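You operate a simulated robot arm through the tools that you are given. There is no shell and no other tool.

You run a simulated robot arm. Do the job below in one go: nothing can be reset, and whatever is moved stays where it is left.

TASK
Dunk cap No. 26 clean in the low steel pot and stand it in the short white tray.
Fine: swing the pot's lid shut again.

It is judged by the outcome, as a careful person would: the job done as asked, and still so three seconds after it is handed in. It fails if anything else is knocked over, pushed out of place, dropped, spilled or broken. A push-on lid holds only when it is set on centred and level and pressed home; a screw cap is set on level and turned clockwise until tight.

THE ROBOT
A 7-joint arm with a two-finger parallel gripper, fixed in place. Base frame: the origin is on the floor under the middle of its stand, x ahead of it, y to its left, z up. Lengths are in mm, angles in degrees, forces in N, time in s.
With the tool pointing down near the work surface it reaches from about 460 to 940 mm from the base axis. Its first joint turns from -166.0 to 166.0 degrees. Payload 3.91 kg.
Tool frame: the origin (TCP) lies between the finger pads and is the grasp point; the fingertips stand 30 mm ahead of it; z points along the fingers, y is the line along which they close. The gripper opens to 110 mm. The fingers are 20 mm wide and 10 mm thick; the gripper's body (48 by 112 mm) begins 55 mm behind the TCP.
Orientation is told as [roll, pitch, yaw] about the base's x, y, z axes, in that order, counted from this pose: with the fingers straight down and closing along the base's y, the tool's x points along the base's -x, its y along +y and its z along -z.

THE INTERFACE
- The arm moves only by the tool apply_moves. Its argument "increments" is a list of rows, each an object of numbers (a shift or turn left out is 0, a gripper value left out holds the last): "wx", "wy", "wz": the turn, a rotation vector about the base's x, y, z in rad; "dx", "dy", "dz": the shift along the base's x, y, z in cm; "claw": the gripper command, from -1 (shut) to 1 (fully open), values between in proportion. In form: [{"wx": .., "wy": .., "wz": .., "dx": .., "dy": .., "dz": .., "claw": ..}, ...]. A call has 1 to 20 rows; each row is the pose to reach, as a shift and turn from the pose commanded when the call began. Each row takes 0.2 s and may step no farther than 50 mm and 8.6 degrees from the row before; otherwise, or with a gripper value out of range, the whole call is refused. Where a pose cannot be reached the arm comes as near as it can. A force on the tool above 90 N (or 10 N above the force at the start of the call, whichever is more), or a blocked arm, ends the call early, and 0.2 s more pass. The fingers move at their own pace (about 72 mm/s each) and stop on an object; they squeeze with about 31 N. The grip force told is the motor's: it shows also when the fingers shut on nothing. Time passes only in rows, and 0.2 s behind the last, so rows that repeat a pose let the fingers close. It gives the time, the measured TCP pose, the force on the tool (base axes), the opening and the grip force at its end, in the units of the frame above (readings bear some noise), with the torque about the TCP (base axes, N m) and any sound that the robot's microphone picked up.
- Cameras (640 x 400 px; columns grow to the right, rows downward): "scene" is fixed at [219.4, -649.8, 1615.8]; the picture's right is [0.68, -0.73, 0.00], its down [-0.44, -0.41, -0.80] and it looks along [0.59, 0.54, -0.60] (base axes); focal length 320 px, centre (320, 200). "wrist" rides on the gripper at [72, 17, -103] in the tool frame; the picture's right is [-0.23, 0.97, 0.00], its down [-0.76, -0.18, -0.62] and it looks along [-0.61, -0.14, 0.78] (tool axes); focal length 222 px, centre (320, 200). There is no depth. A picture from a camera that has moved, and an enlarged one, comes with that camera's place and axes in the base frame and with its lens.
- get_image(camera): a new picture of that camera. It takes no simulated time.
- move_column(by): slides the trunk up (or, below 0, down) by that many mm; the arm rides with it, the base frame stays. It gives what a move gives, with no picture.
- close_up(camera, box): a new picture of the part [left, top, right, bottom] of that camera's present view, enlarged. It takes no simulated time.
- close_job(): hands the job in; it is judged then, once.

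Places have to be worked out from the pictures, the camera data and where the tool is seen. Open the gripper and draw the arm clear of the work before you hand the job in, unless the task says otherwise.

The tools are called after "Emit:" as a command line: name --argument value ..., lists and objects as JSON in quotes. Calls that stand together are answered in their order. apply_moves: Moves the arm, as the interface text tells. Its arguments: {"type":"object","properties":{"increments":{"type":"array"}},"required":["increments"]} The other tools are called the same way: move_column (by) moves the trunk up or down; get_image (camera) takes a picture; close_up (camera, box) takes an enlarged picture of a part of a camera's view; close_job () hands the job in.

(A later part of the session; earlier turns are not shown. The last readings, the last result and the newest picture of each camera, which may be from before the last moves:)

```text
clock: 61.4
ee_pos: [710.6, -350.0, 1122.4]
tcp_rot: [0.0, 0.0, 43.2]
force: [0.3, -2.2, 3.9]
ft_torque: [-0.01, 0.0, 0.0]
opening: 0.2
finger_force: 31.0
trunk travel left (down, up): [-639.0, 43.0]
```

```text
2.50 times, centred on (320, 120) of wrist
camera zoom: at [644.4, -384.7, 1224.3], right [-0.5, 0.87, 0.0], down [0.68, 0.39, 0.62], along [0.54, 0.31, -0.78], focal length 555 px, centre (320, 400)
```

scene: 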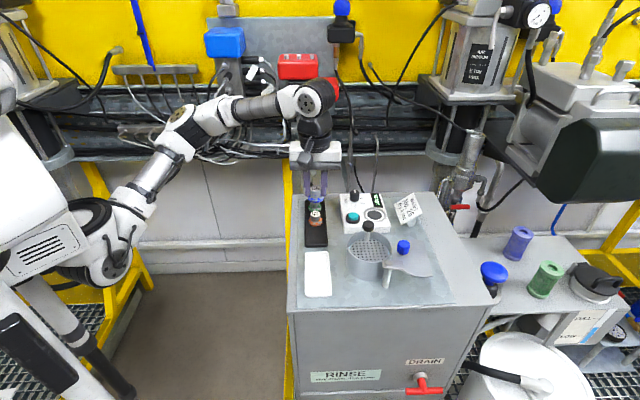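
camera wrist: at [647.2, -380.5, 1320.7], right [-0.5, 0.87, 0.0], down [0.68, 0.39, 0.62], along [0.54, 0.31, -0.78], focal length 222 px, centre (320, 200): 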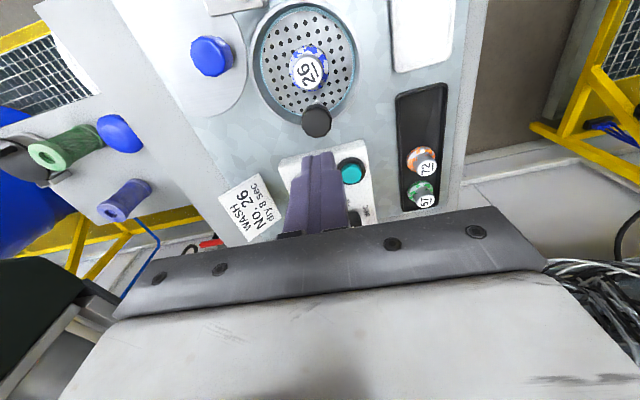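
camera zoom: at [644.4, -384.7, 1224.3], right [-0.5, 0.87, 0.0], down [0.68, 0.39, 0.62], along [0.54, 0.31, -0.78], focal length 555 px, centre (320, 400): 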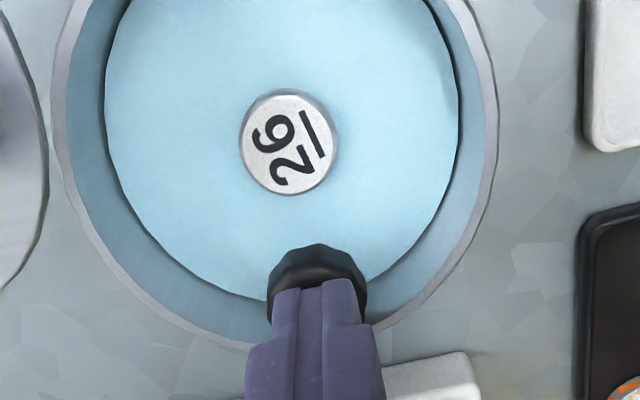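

Only the top face is above the liquid. I'll press up to 8 mm more, then hold it under for a couple of seconds.

Emit:
apply_moves --increments '[{"dz": -0.3}, {"dz": -0.6}, {"dz": -0.8}, {"dz": -0.8}, {"dz": -0.8}, {"dz": -0.8}, {"dz": -0.8}, {"dz": -0.8}, {"dz": -0.8}, {"dz": -0.8}, {"dz": -0.8}, {"dz": -0.8}, {"dz": -0.8}, {"dz": -0.8}, {"dz": -0.8}]'

Emit:
close_up --camera "scene" --box '[335, 195, 415, 265]'

Emit:
close_up --camera "wrist" --box '[220, 40, 420, 200]'

```text
clock: 64.6
ee_pos: [707.4, -347.8, 1117.7]
tcp_rot: [-0.3, 0.0, 43.1]
force: [17.0, -2.9, 44.1]
ft_torque: [-0.04, -0.46, 0.01]
opening: 0.1
finger_force: 31.5
trunk travel left (down, up): [-639.0, 43.0]
```

```text
5.71 times, centred on (375, 230) of scene
camera zoom: at [219.4, -649.8, 1615.8], right [0.68, -0.73, 0.0], down [-0.44, -0.41, -0.8], along [0.59, 0.54, -0.6], focal length 1830 px, centre (6, 29)
```

zoom: 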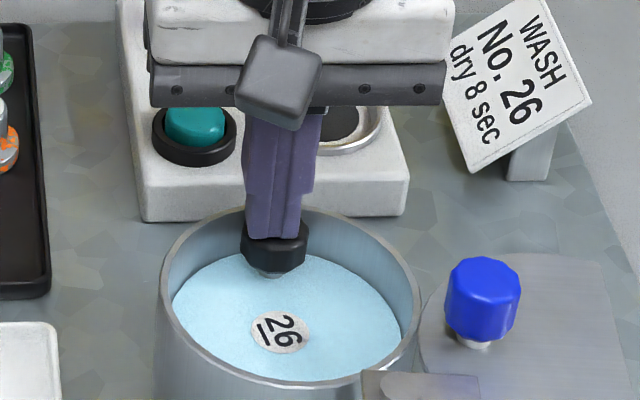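

```text
2.50 times, centred on (320, 120) of wrist
camera zoom: at [642.4, -383.6, 1219.7], right [-0.5, 0.87, -0.01], down [0.67, 0.39, 0.62], along [0.54, 0.31, -0.78], focal length 555 px, centre (320, 400)
```

zoom: 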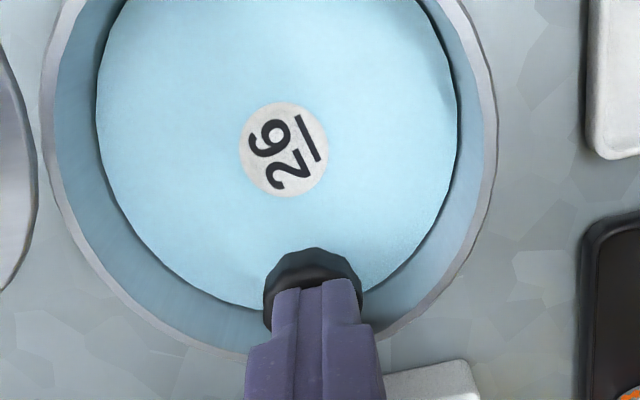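

The basket is at its stop (44 N) with the cap fully under. I'll ease up slowly so the spring brings the basket back gently, then look at the cap.

Emit:
apply_moves --increments '[{"dz": 0.4}, {"dz": 0.8}, {"dz": 1.2}, {"dz": 1.6}, {"dz": 2.0}, {"dz": 2.4}, {"dz": 2.8}, {"dz": 3.2}, {"dz": 3.6}, {"dz": 4.0}, {"dz": 4.6}, {"dz": 5.4}, {"dz": 6.4}, {"dz": 6.4}]'

Emit:
close_up --camera "scene" --box '[335, 195, 415, 265]'

Emit:
close_up --camera "wrist" --box '[220, 40, 420, 200]'

```text
clock: 67.6
ee_pos: [711.3, -350.5, 1176.2]
tcp_rot: [0.0, 0.0, 43.1]
force: [-0.1, 0.3, 0.0]
ft_torque: [0.02, -0.01, 0.04]
opening: 0.1
finger_force: 31.4
trunk travel left (down, up): [-639.0, 43.0]
```

```text
5.71 times, centred on (375, 230) of scene
camera zoom: at [219.4, -649.8, 1615.8], right [0.68, -0.73, 0.0], down [-0.44, -0.41, -0.8], along [0.59, 0.54, -0.6], focal length 1830 px, centre (6, 29)
```

zoom: 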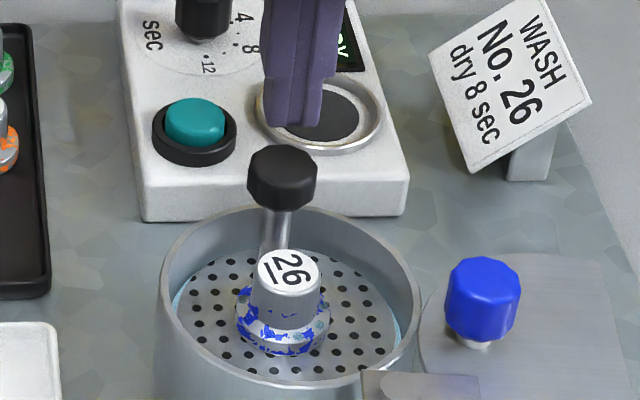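

```text
2.50 times, centred on (320, 120) of wrist
camera zoom: at [645.3, -385.5, 1279.5], right [-0.5, 0.87, 0.0], down [0.68, 0.39, 0.62], along [0.54, 0.31, -0.78], focal length 555 px, centre (320, 400)
```

zoom: 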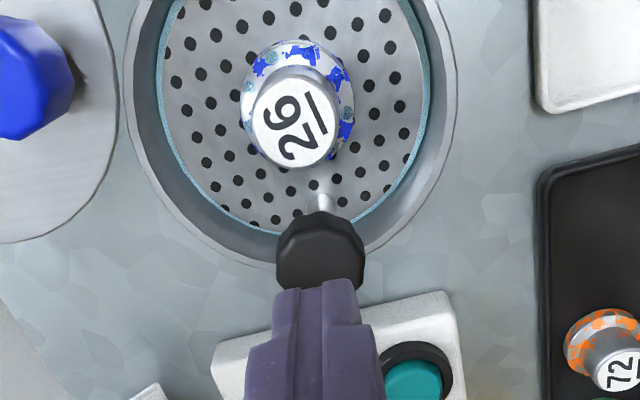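

One dunk thinned the residue but didn't remove it, so several are needed. I'll do another full stroke down and up.

Emit:
apply_moves --increments '[{"dz": -1.0}, {"dz": -2.0}, {"dz": -2.6}, {"dz": -3.2}, {"dz": -3.8}, {"dz": -4.4}, {"dz": -5.0}, {"dz": -5.6}, {"dz": -6.0}, {"dz": -6.1}, {"dz": -6.1}, {"dz": -5.5}, {"dz": -4.9}, {"dz": -4.3}, {"dz": -3.7}, {"dz": -3.1}, {"dz": -2.5}, {"dz": -1.9}, {"dz": -1.2}, {"dz": -0.6}]'

Emit:
close_up --camera "scene" --box '[335, 195, 415, 265]'

Emit:
close_up --camera "wrist" --box '[220, 40, 420, 200]'

```text
clock: 71.8
ee_pos: [708.9, -350.4, 1171.6]
tcp_rot: [0.0, 0.0, 43.2]
force: [-1.0, 0.0, 0.3]
ft_torque: [0.0, -0.02, -0.02]
opening: 0.2
finger_force: 31.1
trunk travel left (down, up): [-639.0, 43.0]
```

```text
5.71 times, centred on (375, 230) of scene
camera zoom: at [219.4, -649.8, 1615.8], right [0.68, -0.73, 0.0], down [-0.44, -0.41, -0.8], along [0.59, 0.54, -0.6], focal length 1830 px, centre (6, 29)
```

zoom: 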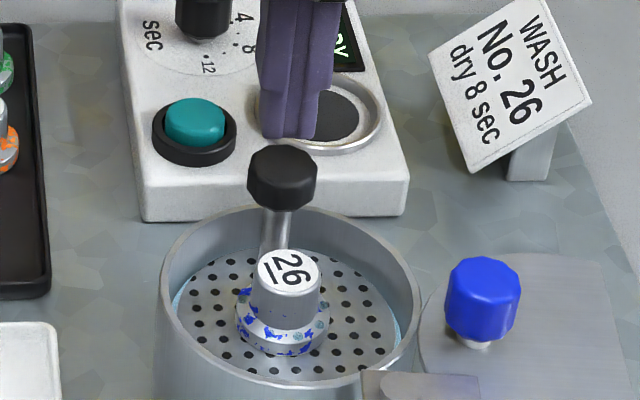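

```text
2.50 times, centred on (320, 120) of wrist
camera zoom: at [643.5, -385.3, 1274.4], right [-0.5, 0.87, 0.0], down [0.68, 0.39, 0.62], along [0.54, 0.31, -0.78], focal length 555 px, centre (320, 400)
```

zoom: 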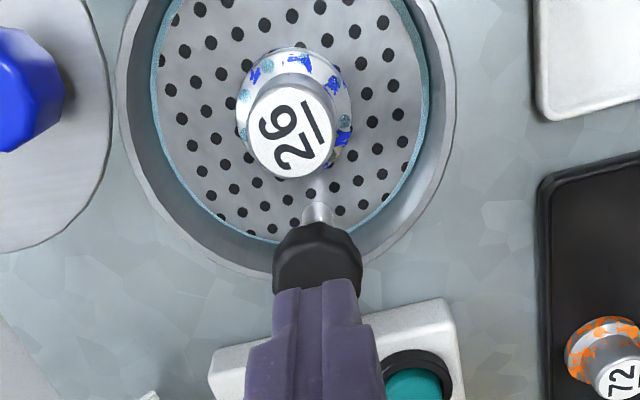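

The residue shrinks with each dunk. Another stroke follows.

Emit:
apply_moves --increments '[{"dz": -0.7}, {"dz": -1.4}, {"dz": -2.0}, {"dz": -2.6}, {"dz": -3.2}, {"dz": -3.8}, {"dz": -4.4}, {"dz": -5.0}, {"dz": -5.4}, {"dz": -5.5}, {"dz": -5.5}, {"dz": -4.9}, {"dz": -4.3}, {"dz": -3.7}, {"dz": -3.1}, {"dz": -2.5}, {"dz": -1.9}, {"dz": -1.3}, {"dz": -0.6}, {"dz": 0}]'

Emit:
close_up --camera "scene" --box '[350, 220, 390, 260]'

Emit:
close_up --camera "wrist" --box '[270, 40, 370, 120]'

```text
clock: 76.0
ee_pos: [708.8, -348.8, 1171.4]
tcp_rot: [-0.1, 0.0, 43.0]
force: [0.3, 0.2, 0.2]
ft_torque: [-0.01, 0.02, -0.01]
opening: 0.0
finger_force: 31.0
trunk travel left (down, up): [-639.0, 43.0]
```

```text
10.00 times, centred on (370, 240) of scene
camera zoom: at [219.4, -649.8, 1615.8], right [0.68, -0.73, 0.0], down [-0.44, -0.41, -0.8], along [0.59, 0.54, -0.6], focal length 3202 px, centre (-180, -200)
```

zoom: 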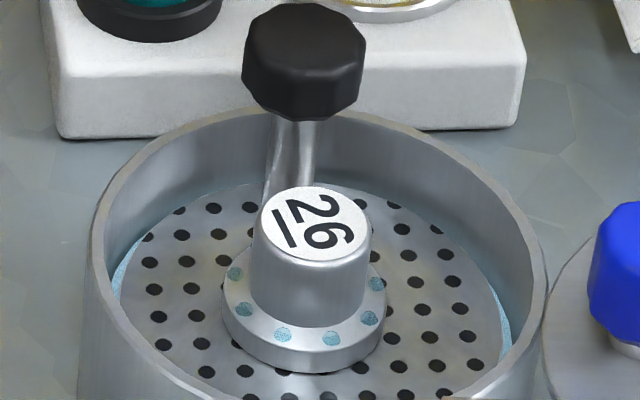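

```text
5.00 times, centred on (320, 80) of wrist
camera zoom: at [644.0, -385.6, 1274.3], right [-0.5, 0.87, 0.0], down [0.68, 0.39, 0.62], along [0.54, 0.31, -0.78], focal length 1111 px, centre (320, 800)
```

zoom: 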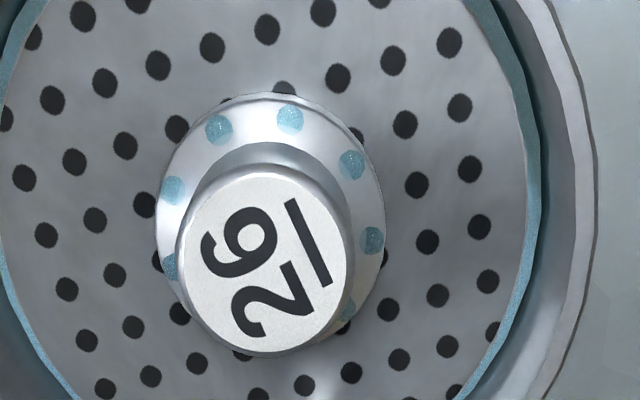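

Cap 26 is clean: all the blue residue is gone and only water droplets remain. I'll rise and move back over the cap with the fingers open to pick it up.

Emit:
apply_moves --increments '[{"dz": 1.5}, {"dz": 3}, {"dx": -0.6, "dy": -0.6, "dz": 3, "claw": -0.1}, {"dx": -1.6, "dy": -1.5, "dz": 3}, {"dx": -2.56, "dy": -2.42, "dz": 3}, {"dx": -2.56, "dy": -2.42, "dz": 3}, {"dx": -2.56, "dy": -2.42, "dz": 3}]'

Emit:
close_up --camera "wrist" --box '[220, 40, 420, 200]'

Emit:
close_up --camera "scene" --box '[335, 205, 405, 275]'

```text
clock: 77.6
ee_pos: [684.5, -372.8, 1200.2]
tcp_rot: [0.0, 0.1, 43.2]
force: [-0.5, 0.3, 0.7]
ft_torque: [0.02, 0.02, -0.01]
opening: 49.6
finger_force: 0.0
trunk travel left (down, up): [-639.0, 43.0]
```

```text
2.50 times, centred on (320, 120) of wrist
camera zoom: at [618.6, -408.6, 1304.6], right [-0.5, 0.87, 0.0], down [0.68, 0.39, 0.62], along [0.54, 0.31, -0.78], focal length 555 px, centre (320, 400)
```

zoom: 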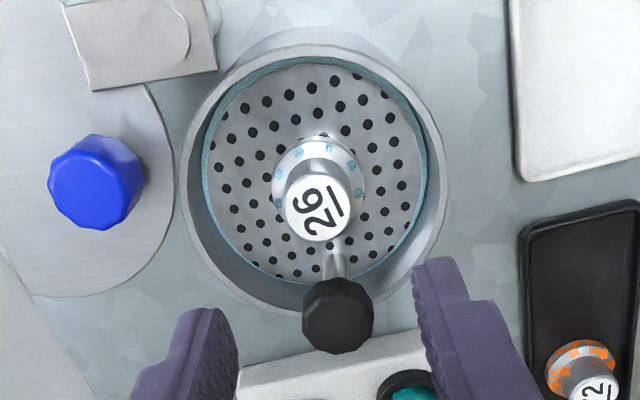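

```text
5.71 times, centred on (370, 240) of scene
camera zoom: at [219.4, -649.8, 1615.8], right [0.68, -0.73, 0.0], down [-0.44, -0.41, -0.8], along [0.59, 0.54, -0.6], focal length 1830 px, centre (34, -29)
```

zoom: 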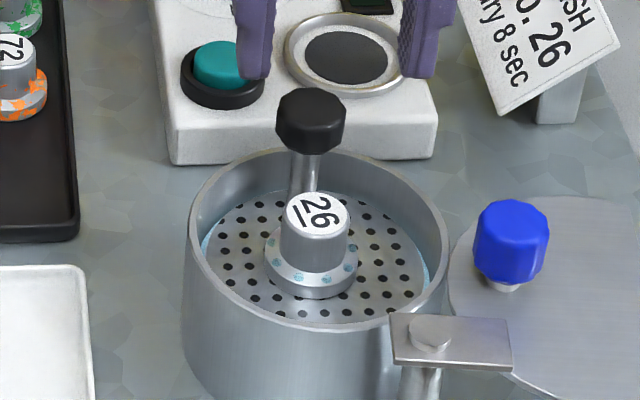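

The cap is within 2 mm of the tool axis. I'll descend around it to the same height as before and close.

Emit:
apply_moves --increments '[{"dx": -0.12, "dy": -0.14, "dz": -2}, {"dx": -0.12, "dy": -0.14, "dz": -4}, {"dx": -0.12, "dy": -0.14, "dz": -6}, {"dx": -0.12, "dy": -0.14, "dz": -7.6}, {"dx": -0.12, "dy": -0.14, "dz": -8.8}, {"dx": -0.12, "dy": -0.14, "dz": -9.5}, {"dx": -0.12, "dy": -0.14, "dz": -9.5}]'

Emit:
close_up --camera "scene" --box '[345, 220, 395, 270]'

Emit:
close_up --camera "wrist" --box '[220, 60, 420, 220]'

```text
clock: 79.2
ee_pos: [682.2, -375.2, 1106.7]
tcp_rot: [0.0, 0.0, 43.3]
force: [0.6, -0.1, -0.4]
ft_torque: [0.01, 0.02, 0.01]
opening: 49.2
finger_force: 0.0
trunk travel left (down, up): [-639.0, 43.0]
```

```text
8.00 times, centred on (370, 245) of scene
camera zoom: at [219.4, -649.8, 1615.8], right [0.68, -0.73, 0.0], down [-0.44, -0.41, -0.8], along [0.59, 0.54, -0.6], focal length 2562 px, centre (-80, -160)
```

zoom: 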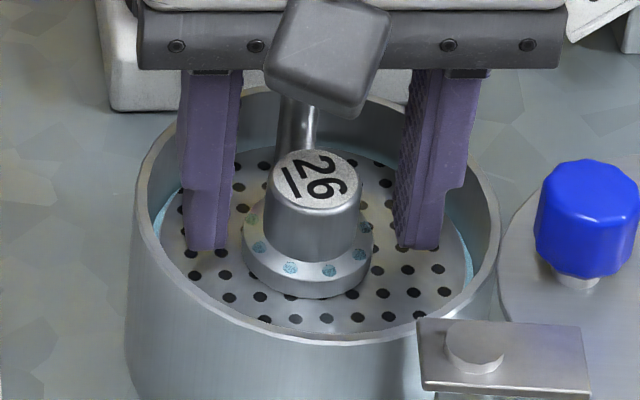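

```text
2.50 times, centred on (320, 140) of wrist
camera zoom: at [616.9, -410.7, 1209.2], right [-0.5, 0.87, 0.0], down [0.68, 0.39, 0.62], along [0.54, 0.31, -0.78], focal length 555 px, centre (320, 350)
```

zoom: 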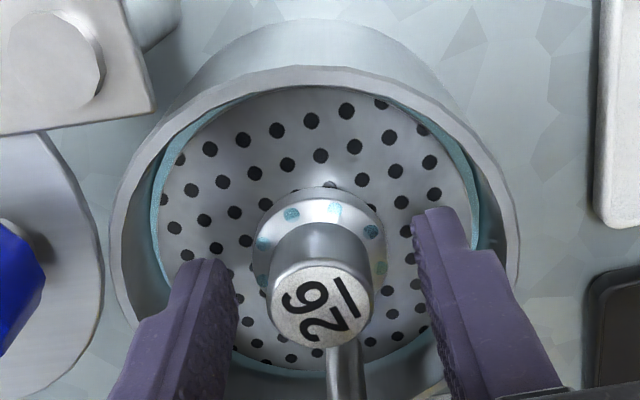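

Well aligned, so I close on the cap.

Emit:
apply_moves --increments '[{"claw": -1}, {"claw": -1}, {"claw": -1}, {"claw": -1}, {"claw": -1}]'

Emit:
apply_moves --increments '[{"dz": 0.1}, {"dz": 0.3}, {"dz": 0.5}, {"dz": 0.8}, {"dz": 1.0}, {"dz": 1.0}]'

Emit:
close_up --camera "scene" --box '[345, 220, 395, 270]'

```text
clock: 80.4
ee_pos: [682.7, -374.8, 1108.2]
tcp_rot: [0.0, 0.1, 43.3]
force: [0.2, 0.2, -0.8]
ft_torque: [-0.05, 0.05, 0.0]
opening: 25.4
finger_force: 31.0
trunk travel left (down, up): [-639.0, 43.0]
```

```text
clock: 81.8
ee_pos: [683.6, -376.2, 1116.6]
tcp_rot: [0.0, 0.0, 43.2]
force: [0.2, 0.4, -0.2]
ft_torque: [0.02, 0.0, 0.04]
opening: 25.3
finger_force: 30.9
trunk travel left (down, up): [-639.0, 43.0]
```

```text
8.00 times, centred on (370, 245) of scene
camera zoom: at [219.4, -649.8, 1615.8], right [0.68, -0.73, 0.0], down [-0.44, -0.41, -0.8], along [0.59, 0.54, -0.6], focal length 2562 px, centre (-80, -160)
```

zoom: 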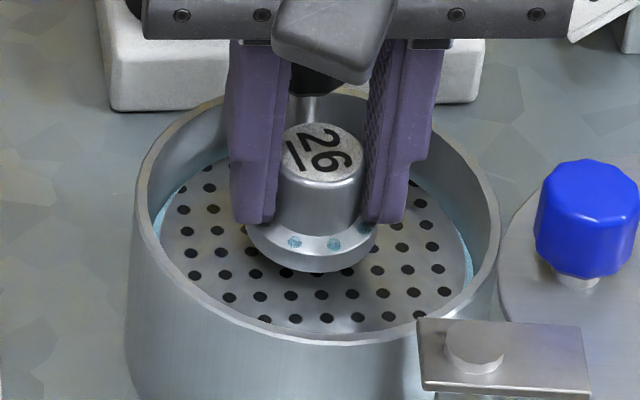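

The cap is held and lifted off the plate. I'll let it drain over the pot for a moment while rising slowly.

Emit:
apply_moves --increments '[{"dz": 0}, {"dz": 0}, {"dz": 0}, {"dz": 0}, {"dz": 0}, {"dz": 0.3}, {"dz": 0.8}, {"dz": 1.4}, {"dz": 2.0}, {"dz": 2.7}, {"dz": 3.4}, {"dz": 4.1}, {"dz": 4.8}, {"dz": 5.5}, {"dz": 6.2}, {"dz": 6.8}, {"dz": 7.2}, {"dz": 7.2}, {"dz": 7.2}, {"dz": 7.2}]'

Emit:
close_up --camera "scene" --box '[335, 185, 415, 265]'

Emit:
close_up --camera "wrist" --box '[220, 60, 420, 220]'

```text
clock: 86.0
ee_pos: [683.6, -375.0, 1188.5]
tcp_rot: [0.1, 0.0, 43.3]
force: [0.6, 1.1, -0.9]
ft_torque: [-0.01, -0.03, 0.01]
opening: 25.1
finger_force: 31.3
trunk travel left (down, up): [-639.0, 43.0]
```

```text
5.00 times, centred on (375, 225) of scene
camera zoom: at [219.4, -649.8, 1615.8], right [0.68, -0.73, 0.0], down [-0.44, -0.41, -0.8], along [0.59, 0.54, -0.6], focal length 1601 px, centre (45, 75)
```

zoom: 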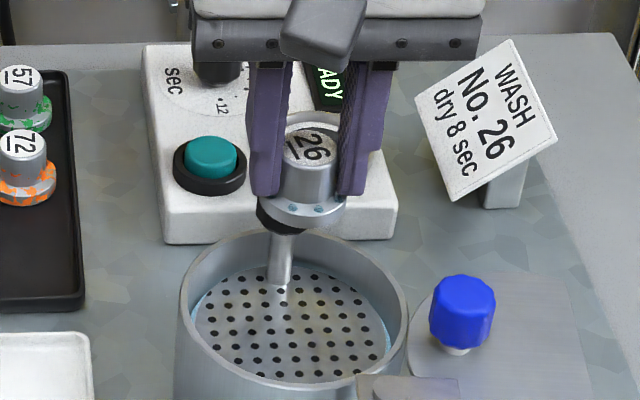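

```text
2.50 times, centred on (320, 140) of wrist
camera zoom: at [617.9, -410.2, 1291.0], right [-0.5, 0.87, 0.0], down [0.68, 0.39, 0.62], along [0.54, 0.31, -0.78], focal length 555 px, centre (320, 350)
```

zoom: 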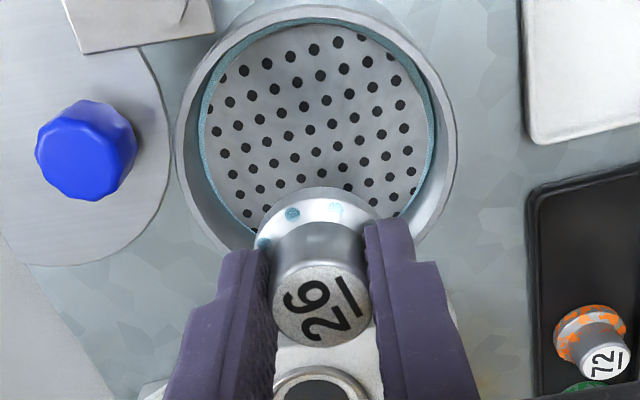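

The cap is firmly held, clean and upright. I'll carry it over the white tray, turning the tool 90° so the fingers close along the tray's length and clear its side walls.

Emit:
apply_moves --increments '[{"dx": -0.3, "dy": 0.2, "wz": -0.05}, {"dx": -0.9, "dy": 0.6, "wz": -0.14}, {"dx": -1.7, "dy": 1.2, "wz": -0.24}, {"dx": -2.5, "dy": 1.8, "wz": -0.34}, {"dx": -3.3, "dy": 2.4, "wz": -0.44}, {"dx": -4.1, "dy": 2.9, "wz": -0.54}, {"dx": -4.9, "dy": 3.5, "wz": -0.64}, {"dx": -5.7, "dy": 4.1, "wz": -0.74}, {"dx": -6.5, "dy": 4.7, "wz": -0.84}, {"dx": -7.3, "dy": 5.2, "wz": -0.94}, {"dx": -8.1, "dy": 5.8, "wz": -1.04}, {"dx": -8.8, "dy": 6.3, "wz": -1.14}, {"dx": -9.4, "dy": 6.7, "wz": -1.24}, {"dx": -9.8, "dy": 7.0, "wz": -1.34}, {"dx": -9.95, "dy": 7.1, "wz": -1.43}, {"dx": -9.95, "dy": 7.1, "wz": -1.51}, {"dx": -9.95, "dy": 7.1, "wz": -1.571}, {"dx": -9.95, "dy": 7.1, "wz": -1.571}]'

Emit:
get_image --camera "wrist"

Emit:
close_up --camera "scene" --box '[280, 200, 380, 310]'

```text
clock: 89.8
ee_pos: [583.2, -303.6, 1188.9]
tcp_rot: [0.0, 0.0, -46.9]
force: [-0.2, 0.7, -1.3]
ft_torque: [0.0, 0.01, -0.03]
opening: 25.3
finger_force: 31.4
trunk travel left (down, up): [-639.0, 43.0]
```

```text
taken
camera wrist: at [545.1, -238.0, 1291.7], right [0.87, 0.5, 0.0], down [0.39, -0.68, 0.62], along [0.31, -0.54, -0.78], focal length 222 px, centre (320, 200)
```

wrist: 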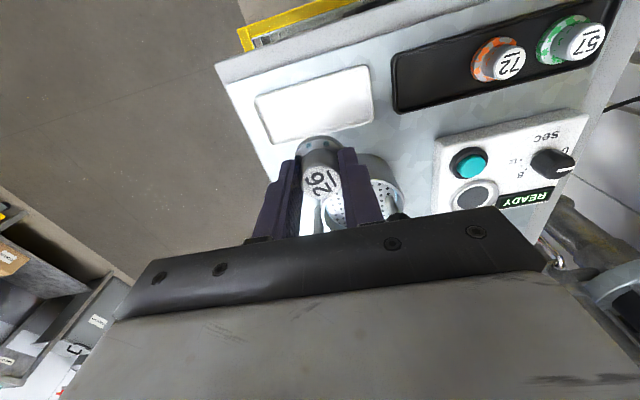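

```text
3.64 times, centred on (330, 255) of scene
camera zoom: at [219.4, -649.8, 1615.8], right [0.68, -0.73, 0.0], down [-0.44, -0.41, -0.8], along [0.59, 0.54, -0.6], focal length 1164 px, centre (284, 0)
```

zoom: 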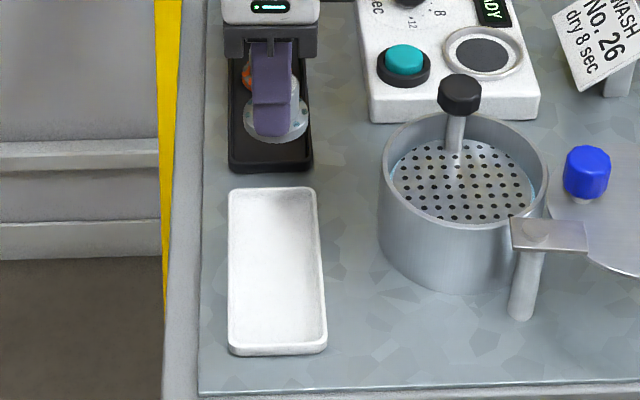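

Emit:
close_up --camera "wrist" --box '[240, 50, 400, 180]'

```text
3.08 times, centred on (320, 115) of wrist
camera zoom: at [545.1, -238.0, 1291.7], right [0.87, 0.5, 0.0], down [0.39, -0.68, 0.62], along [0.31, -0.54, -0.78], focal length 684 px, centre (320, 462)
```

zoom: 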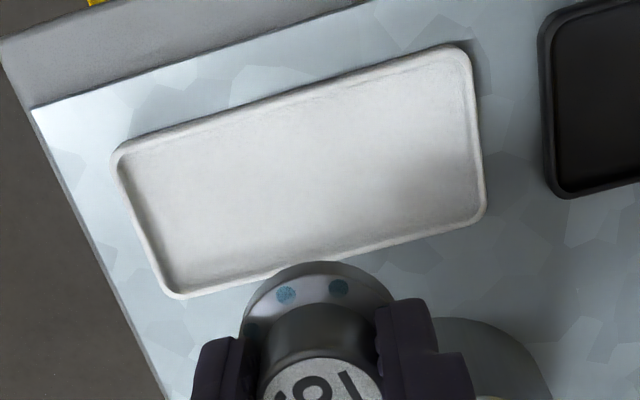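

The tray centre is about (-4.5, -7) mm from the tool axis, so near (578, -310). I'll correct that and lower partway, then look again.

Emit:
apply_moves --increments '[{"dx": -0.2, "dy": -0.3, "dz": -0.6}, {"dx": -0.45, "dy": -0.68, "dz": -1.6}, {"dx": -0.45, "dy": -0.68, "dz": -2.8}, {"dx": -0.45, "dy": -0.68, "dz": -4.0}, {"dx": -0.45, "dy": -0.68, "dz": -5.2}, {"dx": -0.45, "dy": -0.68, "dz": -6.4}, {"dx": -0.45, "dy": -0.68, "dz": -7.5}, {"dx": -0.45, "dy": -0.68, "dz": -8.2}, {"dx": -0.45, "dy": -0.68, "dz": -8.6}, {"dx": -0.45, "dy": -0.68, "dz": -8.6}]'

Emit:
close_up --camera "wrist" --box '[220, 60, 420, 220]'

Emit:
close_up --camera "scene" --box '[280, 220, 360, 310]'

```text
clock: 92.0
ee_pos: [579.5, -310.9, 1102.2]
tcp_rot: [0.1, 0.1, -46.8]
force: [-0.2, -0.1, -0.9]
ft_torque: [-0.01, 0.0, 0.01]
opening: 25.3
finger_force: 31.2
trunk travel left (down, up): [-639.0, 43.0]
```

```text
2.50 times, centred on (320, 140) of wrist
camera zoom: at [540.8, -244.7, 1205.1], right [0.87, 0.5, 0.0], down [0.39, -0.68, 0.62], along [0.31, -0.54, -0.78], focal length 555 px, centre (320, 350)
```

zoom: 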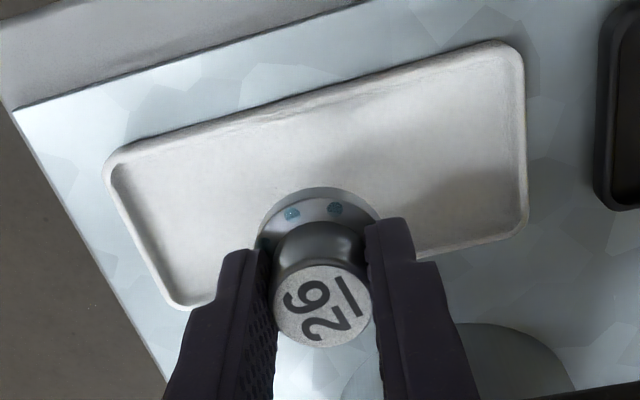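

```text
4.44 times, centred on (320, 265) of scene
camera zoom: at [219.4, -649.8, 1615.8], right [0.68, -0.73, 0.0], down [-0.44, -0.41, -0.8], along [0.59, 0.54, -0.6], focal length 1423 px, centre (320, -89)
```

zoom: 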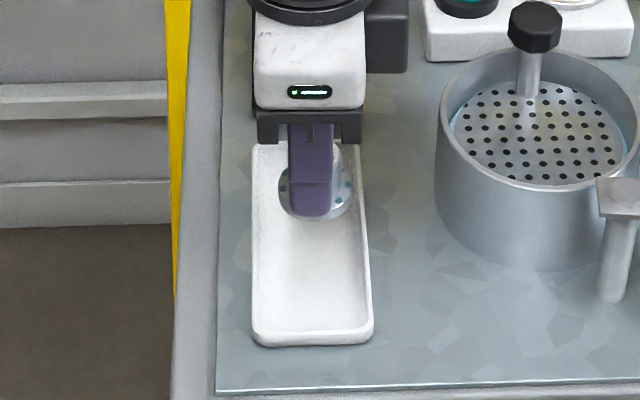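

The tool axis is over the tray centre. I'll lower further and then feel for the tray floor in small steps.

Emit:
apply_moves --increments '[{"dz": -0.7}, {"dz": -1.4}, {"dz": -2.0}, {"dz": -2.5}, {"dz": -2.8}, {"dz": -2.8}]'

Emit:
close_up --camera "wrist" --box '[220, 60, 420, 220]'

Emit:
close_up --camera "scene" --box '[290, 235, 350, 305]'

```text
clock: 93.4
ee_pos: [579.9, -311.9, 1075.8]
tcp_rot: [-0.1, 0.0, -46.9]
force: [-0.4, -1.2, -1.2]
ft_torque: [0.0, -0.02, 0.02]
opening: 25.4
finger_force: 30.7
trunk travel left (down, up): [-639.0, 43.0]
```

```text
2.50 times, centred on (320, 140) of wrist
camera zoom: at [541.4, -244.6, 1177.4], right [0.87, 0.5, 0.0], down [0.39, -0.68, 0.62], along [0.31, -0.54, -0.78], focal length 555 px, centre (320, 350)
```

zoom: 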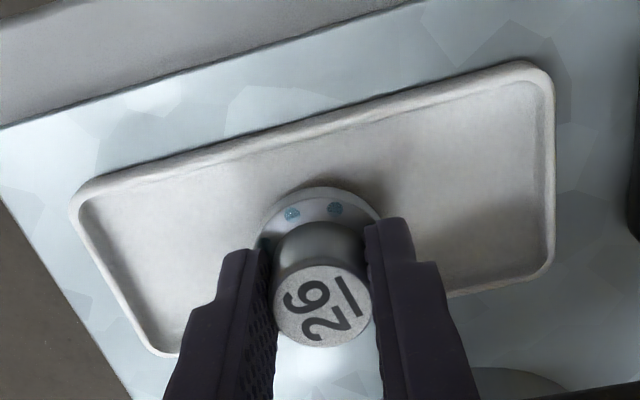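

```text
5.71 times, centred on (320, 270) of scene
camera zoom: at [219.4, -649.8, 1615.8], right [0.68, -0.73, 0.0], down [-0.44, -0.41, -0.8], along [0.59, 0.54, -0.6], focal length 1830 px, centre (320, -200)
```

zoom: 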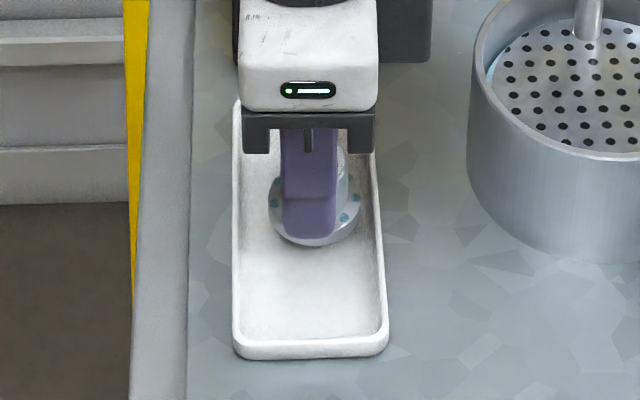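

Emit:
apply_moves --increments '[{"dz": -0.2}, {"dz": -0.4}, {"dz": -0.4}]'

Emit:
apply_moves --increments '[{"dz": -0.15}, {"dz": -0.3}, {"dz": -0.3}]'

Emit:
close_up --camera "scene" --box '[290, 235, 350, 305]'

```text
clock: 94.2
ee_pos: [579.2, -309.3, 1071.8]
tcp_rot: [-0.1, 0.0, -46.8]
force: [-0.7, 0.5, -1.1]
ft_torque: [0.0, 0.01, 0.02]
opening: 25.6
finger_force: 31.5
trunk travel left (down, up): [-639.0, 43.0]
```

```text
clock: 95.0
ee_pos: [579.5, -310.4, 1068.0]
tcp_rot: [0.0, 0.0, -46.9]
force: [-0.7, 0.0, -1.2]
ft_torque: [-0.03, 0.0, 0.0]
opening: 25.2
finger_force: 31.5
trunk travel left (down, up): [-639.0, 43.0]
```

```text
5.71 times, centred on (320, 270) of scene
camera zoom: at [219.4, -649.8, 1615.8], right [0.68, -0.73, 0.0], down [-0.44, -0.41, -0.8], along [0.59, 0.54, -0.6], focal length 1830 px, centre (320, -200)
```

zoom: 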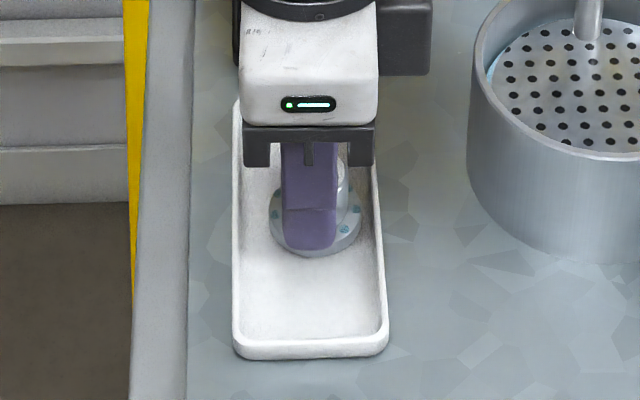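

Emit:
apply_moves --increments '[{"dz": -0.1}, {"dz": -0.2}, {"dz": -0.2}]'

Emit:
apply_moves --increments '[{"dz": -0.1}, {"dz": -0.2}, {"dz": -0.2}]'

Emit:
close_up --camera "wrist" --box '[240, 80, 400, 210]'

```text
clock: 95.8
ee_pos: [580.2, -310.3, 1067.9]
tcp_rot: [0.0, -0.2, -46.6]
force: [7.6, -1.4, 19.9]
ft_torque: [0.06, -0.13, 0.02]
opening: 25.0
finger_force: 30.2
trunk travel left (down, up): [-639.0, 43.0]
```

```text
clock: 96.6
ee_pos: [579.0, -310.4, 1066.5]
tcp_rot: [0.0, -0.3, -46.8]
force: [11.2, -3.2, 31.8]
ft_torque: [-0.09, -0.27, 0.01]
opening: 25.4
finger_force: 31.2
trunk travel left (down, up): [-639.0, 43.0]
```

```text
3.08 times, centred on (320, 145) of wrist
camera zoom: at [540.2, -243.9, 1168.6], right [0.87, 0.5, 0.0], down [0.39, -0.67, 0.63], along [0.31, -0.54, -0.78], focal length 684 px, centre (320, 369)
```

zoom: 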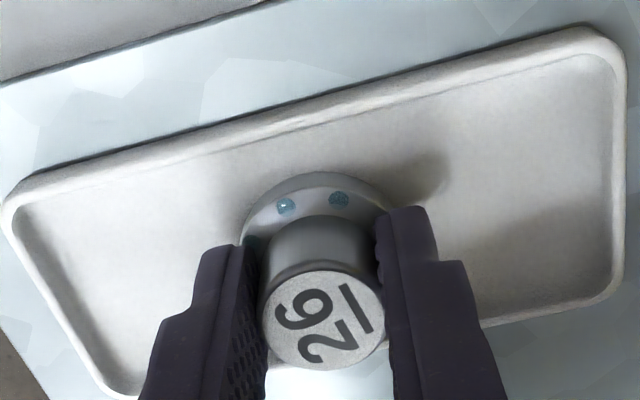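

The cap bottom is on the tray floor (contact at TCP z≈1067). I'll ease up 3 mm to take off the load, then open the fingers to release.

Emit:
apply_moves --increments '[{"dz": 0.1}, {"dz": 0.2}, {"dz": 0.3}, {"dz": 0.3}, {"dz": 0.3}]'

Emit:
apply_moves --increments '[{"claw": -0.45}, {"claw": -0.35}, {"claw": -0.2}, {"claw": -0.1}, {"claw": -0.1}]'

Emit:
close_up --camera "wrist" --box '[220, 60, 420, 220]'

Emit:
close_up --camera "scene" --box '[290, 235, 350, 305]'

```text
clock: 97.8
ee_pos: [578.6, -309.7, 1066.3]
tcp_rot: [0.0, 0.1, -46.9]
force: [-0.3, 1.6, 9.6]
ft_torque: [-0.01, -0.12, -0.04]
opening: 25.3
finger_force: 30.7
trunk travel left (down, up): [-639.0, 43.0]
```

```text
clock: 99.0
ee_pos: [579.2, -310.8, 1066.8]
tcp_rot: [0.0, 0.1, -46.8]
force: [-0.2, -0.5, -1.2]
ft_torque: [-0.02, 0.02, -0.02]
opening: 49.5
finger_force: 0.0
trunk travel left (down, up): [-639.0, 43.0]
```

```text
2.50 times, centred on (320, 140) of wrist
camera zoom: at [541.0, -244.7, 1169.1], right [0.87, 0.5, 0.0], down [0.39, -0.68, 0.62], along [0.31, -0.54, -0.78], focal length 555 px, centre (320, 350)
```

zoom: 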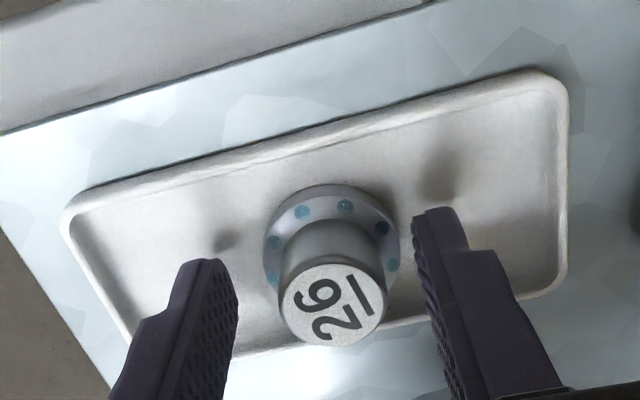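

```text
5.71 times, centred on (320, 270) of scene
camera zoom: at [219.4, -649.8, 1615.8], right [0.68, -0.73, 0.0], down [-0.44, -0.41, -0.8], along [0.59, 0.54, -0.6], focal length 1830 px, centre (320, -200)
```

zoom: 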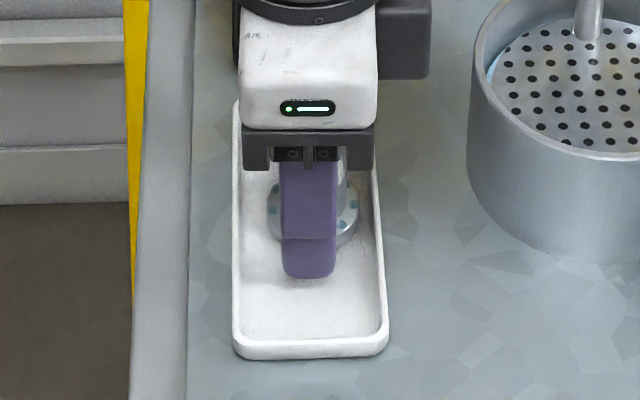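

The cap stands in the tray and the fingers are clear. I'll rise straight up and check.

Emit:
apply_moves --increments '[{"dz": 0.5}, {"dz": 1.2}, {"dz": 2.2}, {"dz": 3.4}, {"dz": 5}, {"dz": 7}, {"dz": 9.5}, {"dz": 12}, {"dz": 12}]'

Emit:
get_image --camera "wrist"

Emit:
close_up --camera "scene" --box '[290, 205, 430, 305]'

```text
clock: 101.0
ee_pos: [576.7, -312.2, 1185.1]
tcp_rot: [0.0, -0.1, -46.9]
force: [-0.6, -0.8, -0.1]
ft_torque: [0.01, 0.03, -0.01]
opening: 49.5
finger_force: 0.2
trunk travel left (down, up): [-639.0, 43.0]
```

```text
taken
camera wrist: at [539.4, -245.9, 1287.8], right [0.87, 0.5, 0.0], down [0.39, -0.68, 0.62], along [0.31, -0.54, -0.78], focal length 222 px, centre (320, 200)
```

wrist: 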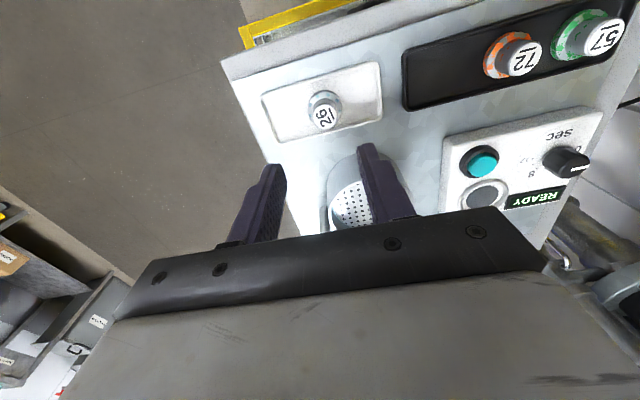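

```text
4.00 times, centred on (360, 255) of scene
camera zoom: at [219.4, -649.8, 1615.8], right [0.68, -0.73, 0.0], down [-0.44, -0.41, -0.8], along [0.59, 0.54, -0.6], focal length 1281 px, centre (160, -20)
```

zoom: 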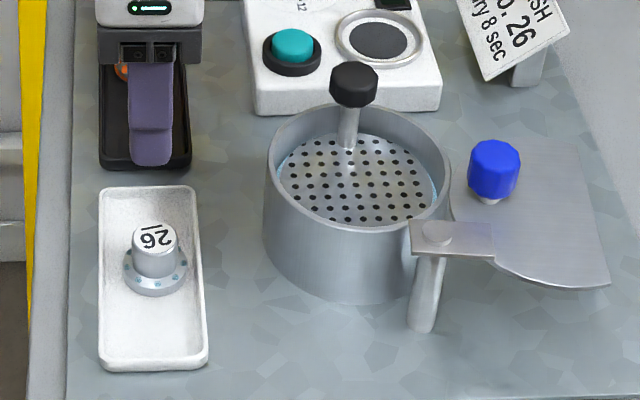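

Cap 26 stands cleanly in the middle of the white tray. Now the lid: the blue knob is at about (706, -444). I'll go above it to swing the lid shut.

Emit:
apply_moves --increments '[{"dx": 1.2, "dy": -1.2, "dz": 0.5, "wz": 0.08, "claw": -0.2}, {"dx": 2.8, "dy": -2.9, "dz": 0.5, "wz": 0.16}, {"dx": 4.6, "dy": -4.8, "dz": 0.5, "wz": 0.26}, {"dx": 6.4, "dy": -6.7, "dz": 0.5, "wz": 0.36}, {"dx": 8.2, "dy": -8.5, "dz": 0.5, "wz": 0.46}, {"dx": 10, "dy": -10.4, "dz": 0.5, "wz": 0.56}, {"dx": 11.6, "dy": -12, "dz": 0.5, "wz": 0.66}, {"dx": 12.8, "dy": -13.3, "dz": 0.5, "wz": 0.754}, {"dx": 12.8, "dy": -13.3, "dz": 0, "wz": 0.754}, {"dx": 12.8, "dy": -13.3, "dz": 0, "wz": 0.754}]'

Emit:
close_up --camera "wrist" --box '[220, 60, 420, 220]'

Emit:
close_up --camera "scene" --box '[330, 190, 450, 290]'

```text
clock: 103.2
ee_pos: [706.9, -443.3, 1186.0]
tcp_rot: [-0.1, 0.0, -3.6]
force: [-0.7, -0.7, -1.3]
ft_torque: [-0.03, 0.04, 0.0]
opening: 43.8
finger_force: 0.0
trunk travel left (down, up): [-639.0, 43.0]
```

```text
2.50 times, centred on (320, 140) of wrist
camera zoom: at [634.5, -420.8, 1289.9], right [0.29, 0.96, 0.0], down [0.75, -0.23, 0.62], along [0.6, -0.18, -0.78], focal length 555 px, centre (320, 350)
```

zoom: 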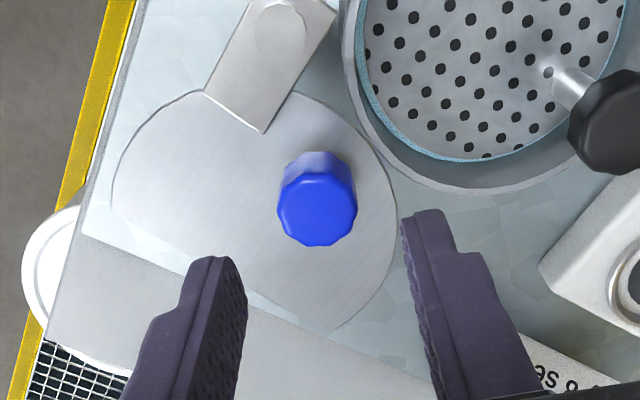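

```text
4.00 times, centred on (390, 240) of scene
camera zoom: at [219.4, -649.8, 1615.8], right [0.68, -0.73, 0.0], down [-0.44, -0.41, -0.8], along [0.59, 0.54, -0.6], focal length 1281 px, centre (40, 40)
```

zoom: 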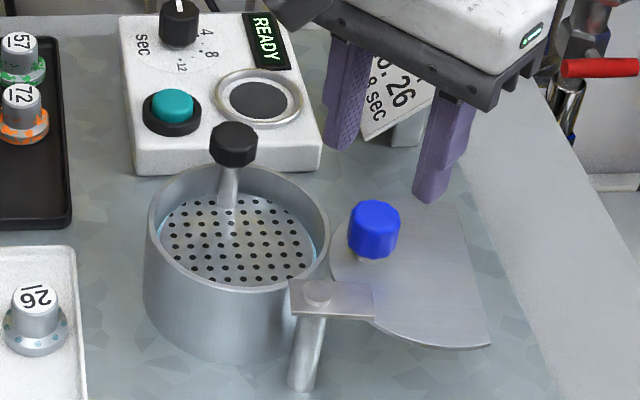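

The knob is within 2 mm of the tool axis. I'll lower the fingers around it and narrow the cage to about 30 mm.

Emit:
apply_moves --increments '[{"dx": 0.1, "dz": -1.5}, {"dx": 0.1, "dz": -3.2}, {"dx": 0.1, "dz": -4.6}, {"dx": 0.1, "dz": -5.4}, {"dx": 0.1, "dz": -5.4, "claw": -0.36}, {"dx": 0.1, "dz": -5.4, "claw": -0.45}, {"dx": 0.1, "dz": -5.4, "claw": -0.45}]'

Emit:
close_up --camera "wrist" --box '[220, 60, 420, 220]'

Emit:
close_up --camera "scene" --box '[330, 200, 430, 290]'

```text
clock: 104.8
ee_pos: [707.5, -443.1, 1133.4]
tcp_rot: [-0.1, -0.1, -3.7]
force: [-0.9, 0.7, -0.2]
ft_torque: [0.03, 0.0, 0.0]
opening: 30.2
finger_force: 0.1
trunk travel left (down, up): [-639.0, 43.0]
```

```text
2.50 times, centred on (320, 140) of wrist
camera zoom: at [635.6, -420.4, 1235.5], right [0.29, 0.96, 0.0], down [0.75, -0.23, 0.62], along [0.6, -0.18, -0.78], focal length 555 px, centre (320, 350)
```

zoom: 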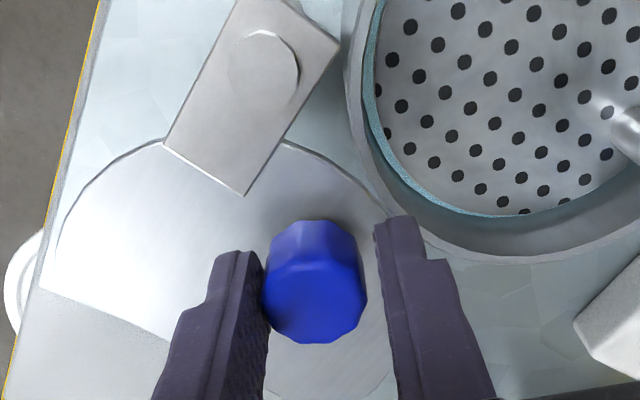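

```text
4.44 times, centred on (380, 245) of scene
camera zoom: at [219.4, -649.8, 1615.8], right [0.68, -0.73, 0.0], down [-0.44, -0.41, -0.8], along [0.59, 0.54, -0.6], focal length 1423 px, centre (53, 0)
```

zoom: 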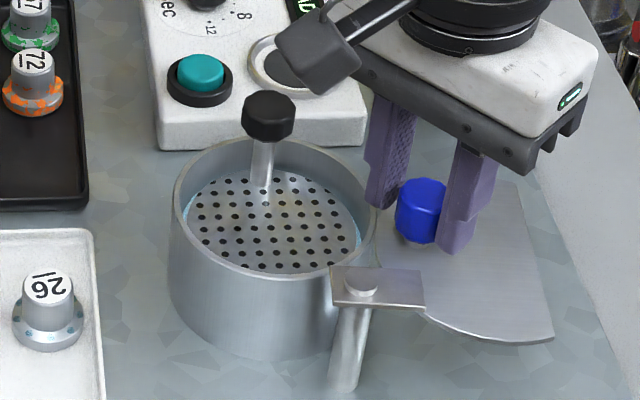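

The cage holds the knob. I'll swing the lid counter-clockwise about the pivot, up to about 16° short of shut.

Emit:
apply_moves --increments '[{"dx": -0.06, "dy": 0.58, "wz": 0.122}, {"dx": -0.13, "dy": 1.14, "wz": 0.244}, {"dx": -0.27, "dy": 1.7, "wz": 0.366}, {"dx": -0.48, "dy": 2.24, "wz": 0.488}, {"dx": -0.75, "dy": 2.74, "wz": 0.61}, {"dx": -1.08, "dy": 3.21, "wz": 0.732}, {"dx": -1.46, "dy": 3.64, "wz": 0.854}, {"dx": -1.9, "dy": 4.01, "wz": 0.976}, {"dx": -2.37, "dy": 4.33, "wz": 1.098}, {"dx": -2.88, "dy": 4.59, "wz": 1.22}, {"dx": -3.42, "dy": 4.79, "wz": 1.342}, {"dx": -3.98, "dy": 4.92, "wz": 1.464}, {"dx": -3.98, "dy": 4.92, "wz": 1.464}]'

Emit:
close_up --camera "scene" --box '[330, 200, 430, 290]'

Emit:
close_up --camera "wrist" --box '[220, 60, 420, 220]'

```text
clock: 107.6
ee_pos: [668.1, -394.1, 1133.0]
tcp_rot: [0.0, 0.0, 80.3]
force: [0.3, -0.5, -0.6]
ft_torque: [0.0, 0.0, -0.01]
opening: 30.4
finger_force: 0.1
trunk travel left (down, up): [-639.0, 43.0]
```

```text
4.44 times, centred on (380, 245) of scene
camera zoom: at [219.4, -649.8, 1615.8], right [0.68, -0.73, 0.0], down [-0.44, -0.41, -0.8], along [0.59, 0.54, -0.6], focal length 1423 px, centre (53, 0)
```

zoom: 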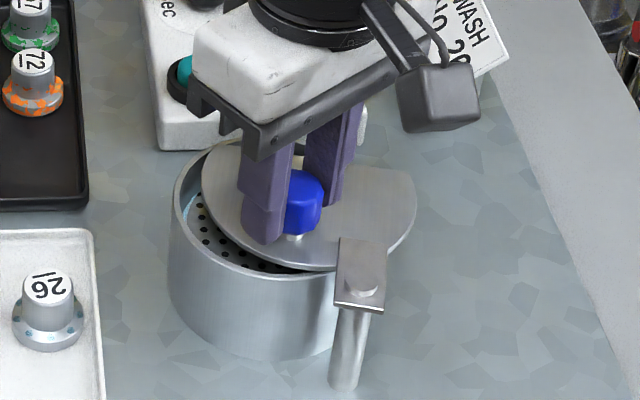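

```text
2.50 times, centred on (320, 140) of wrist
camera zoom: at [638.3, -462.2, 1236.2], right [-0.92, 0.39, 0.0], down [0.3, 0.72, 0.62], along [0.24, 0.57, -0.78], focal length 555 px, centre (320, 350)
```

zoom: 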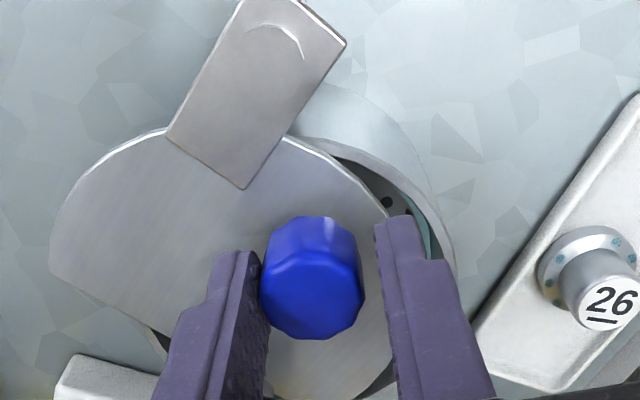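

The lid is nearly shut. I'll continue gently toward the shut stop, watching the force.

Emit:
apply_moves --increments '[{"dx": -0.28, "dy": 0.03, "wz": 0.061}, {"dx": -0.57, "dy": 0.06, "wz": 0.122}, {"dx": -0.85, "dy": 0.06, "wz": 0.183}, {"dx": -1.15, "dy": 0.04, "wz": 0.244}, {"dx": -1.3, "dy": 0.02, "wz": 0.27}, {"dx": -1.3, "dy": 0.02, "wz": 0.27}]'

Emit:
close_up --camera "scene" --box '[330, 200, 430, 290]'

Emit:
close_up --camera "wrist" --box '[220, 60, 420, 220]'

```text
clock: 109.0
ee_pos: [655.6, -394.8, 1131.9]
tcp_rot: [0.0, 0.1, 95.8]
force: [0.1, 0.3, 0.6]
ft_torque: [0.0, 0.01, 0.0]
opening: 30.1
finger_force: 0.0
trunk travel left (down, up): [-639.0, 43.0]
```

```text
4.44 times, centred on (380, 245) of scene
camera zoom: at [219.4, -649.8, 1615.8], right [0.68, -0.73, 0.0], down [-0.44, -0.41, -0.8], along [0.59, 0.54, -0.6], focal length 1423 px, centre (53, 0)
```

zoom: 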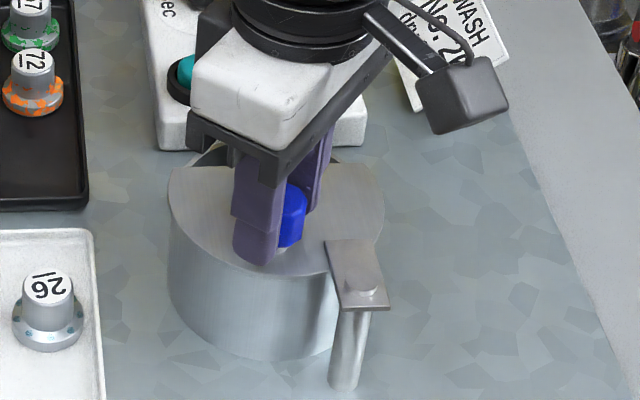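

```text
2.50 times, centred on (320, 140) of wrist
camera zoom: at [645.1, -467.4, 1235.1], right [-0.99, 0.13, 0.0], down [0.1, 0.78, 0.62], along [0.08, 0.62, -0.78], focal length 555 px, centre (320, 350)
```

zoom: 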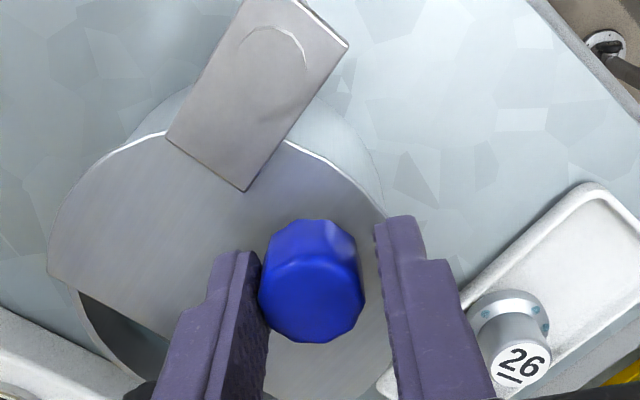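

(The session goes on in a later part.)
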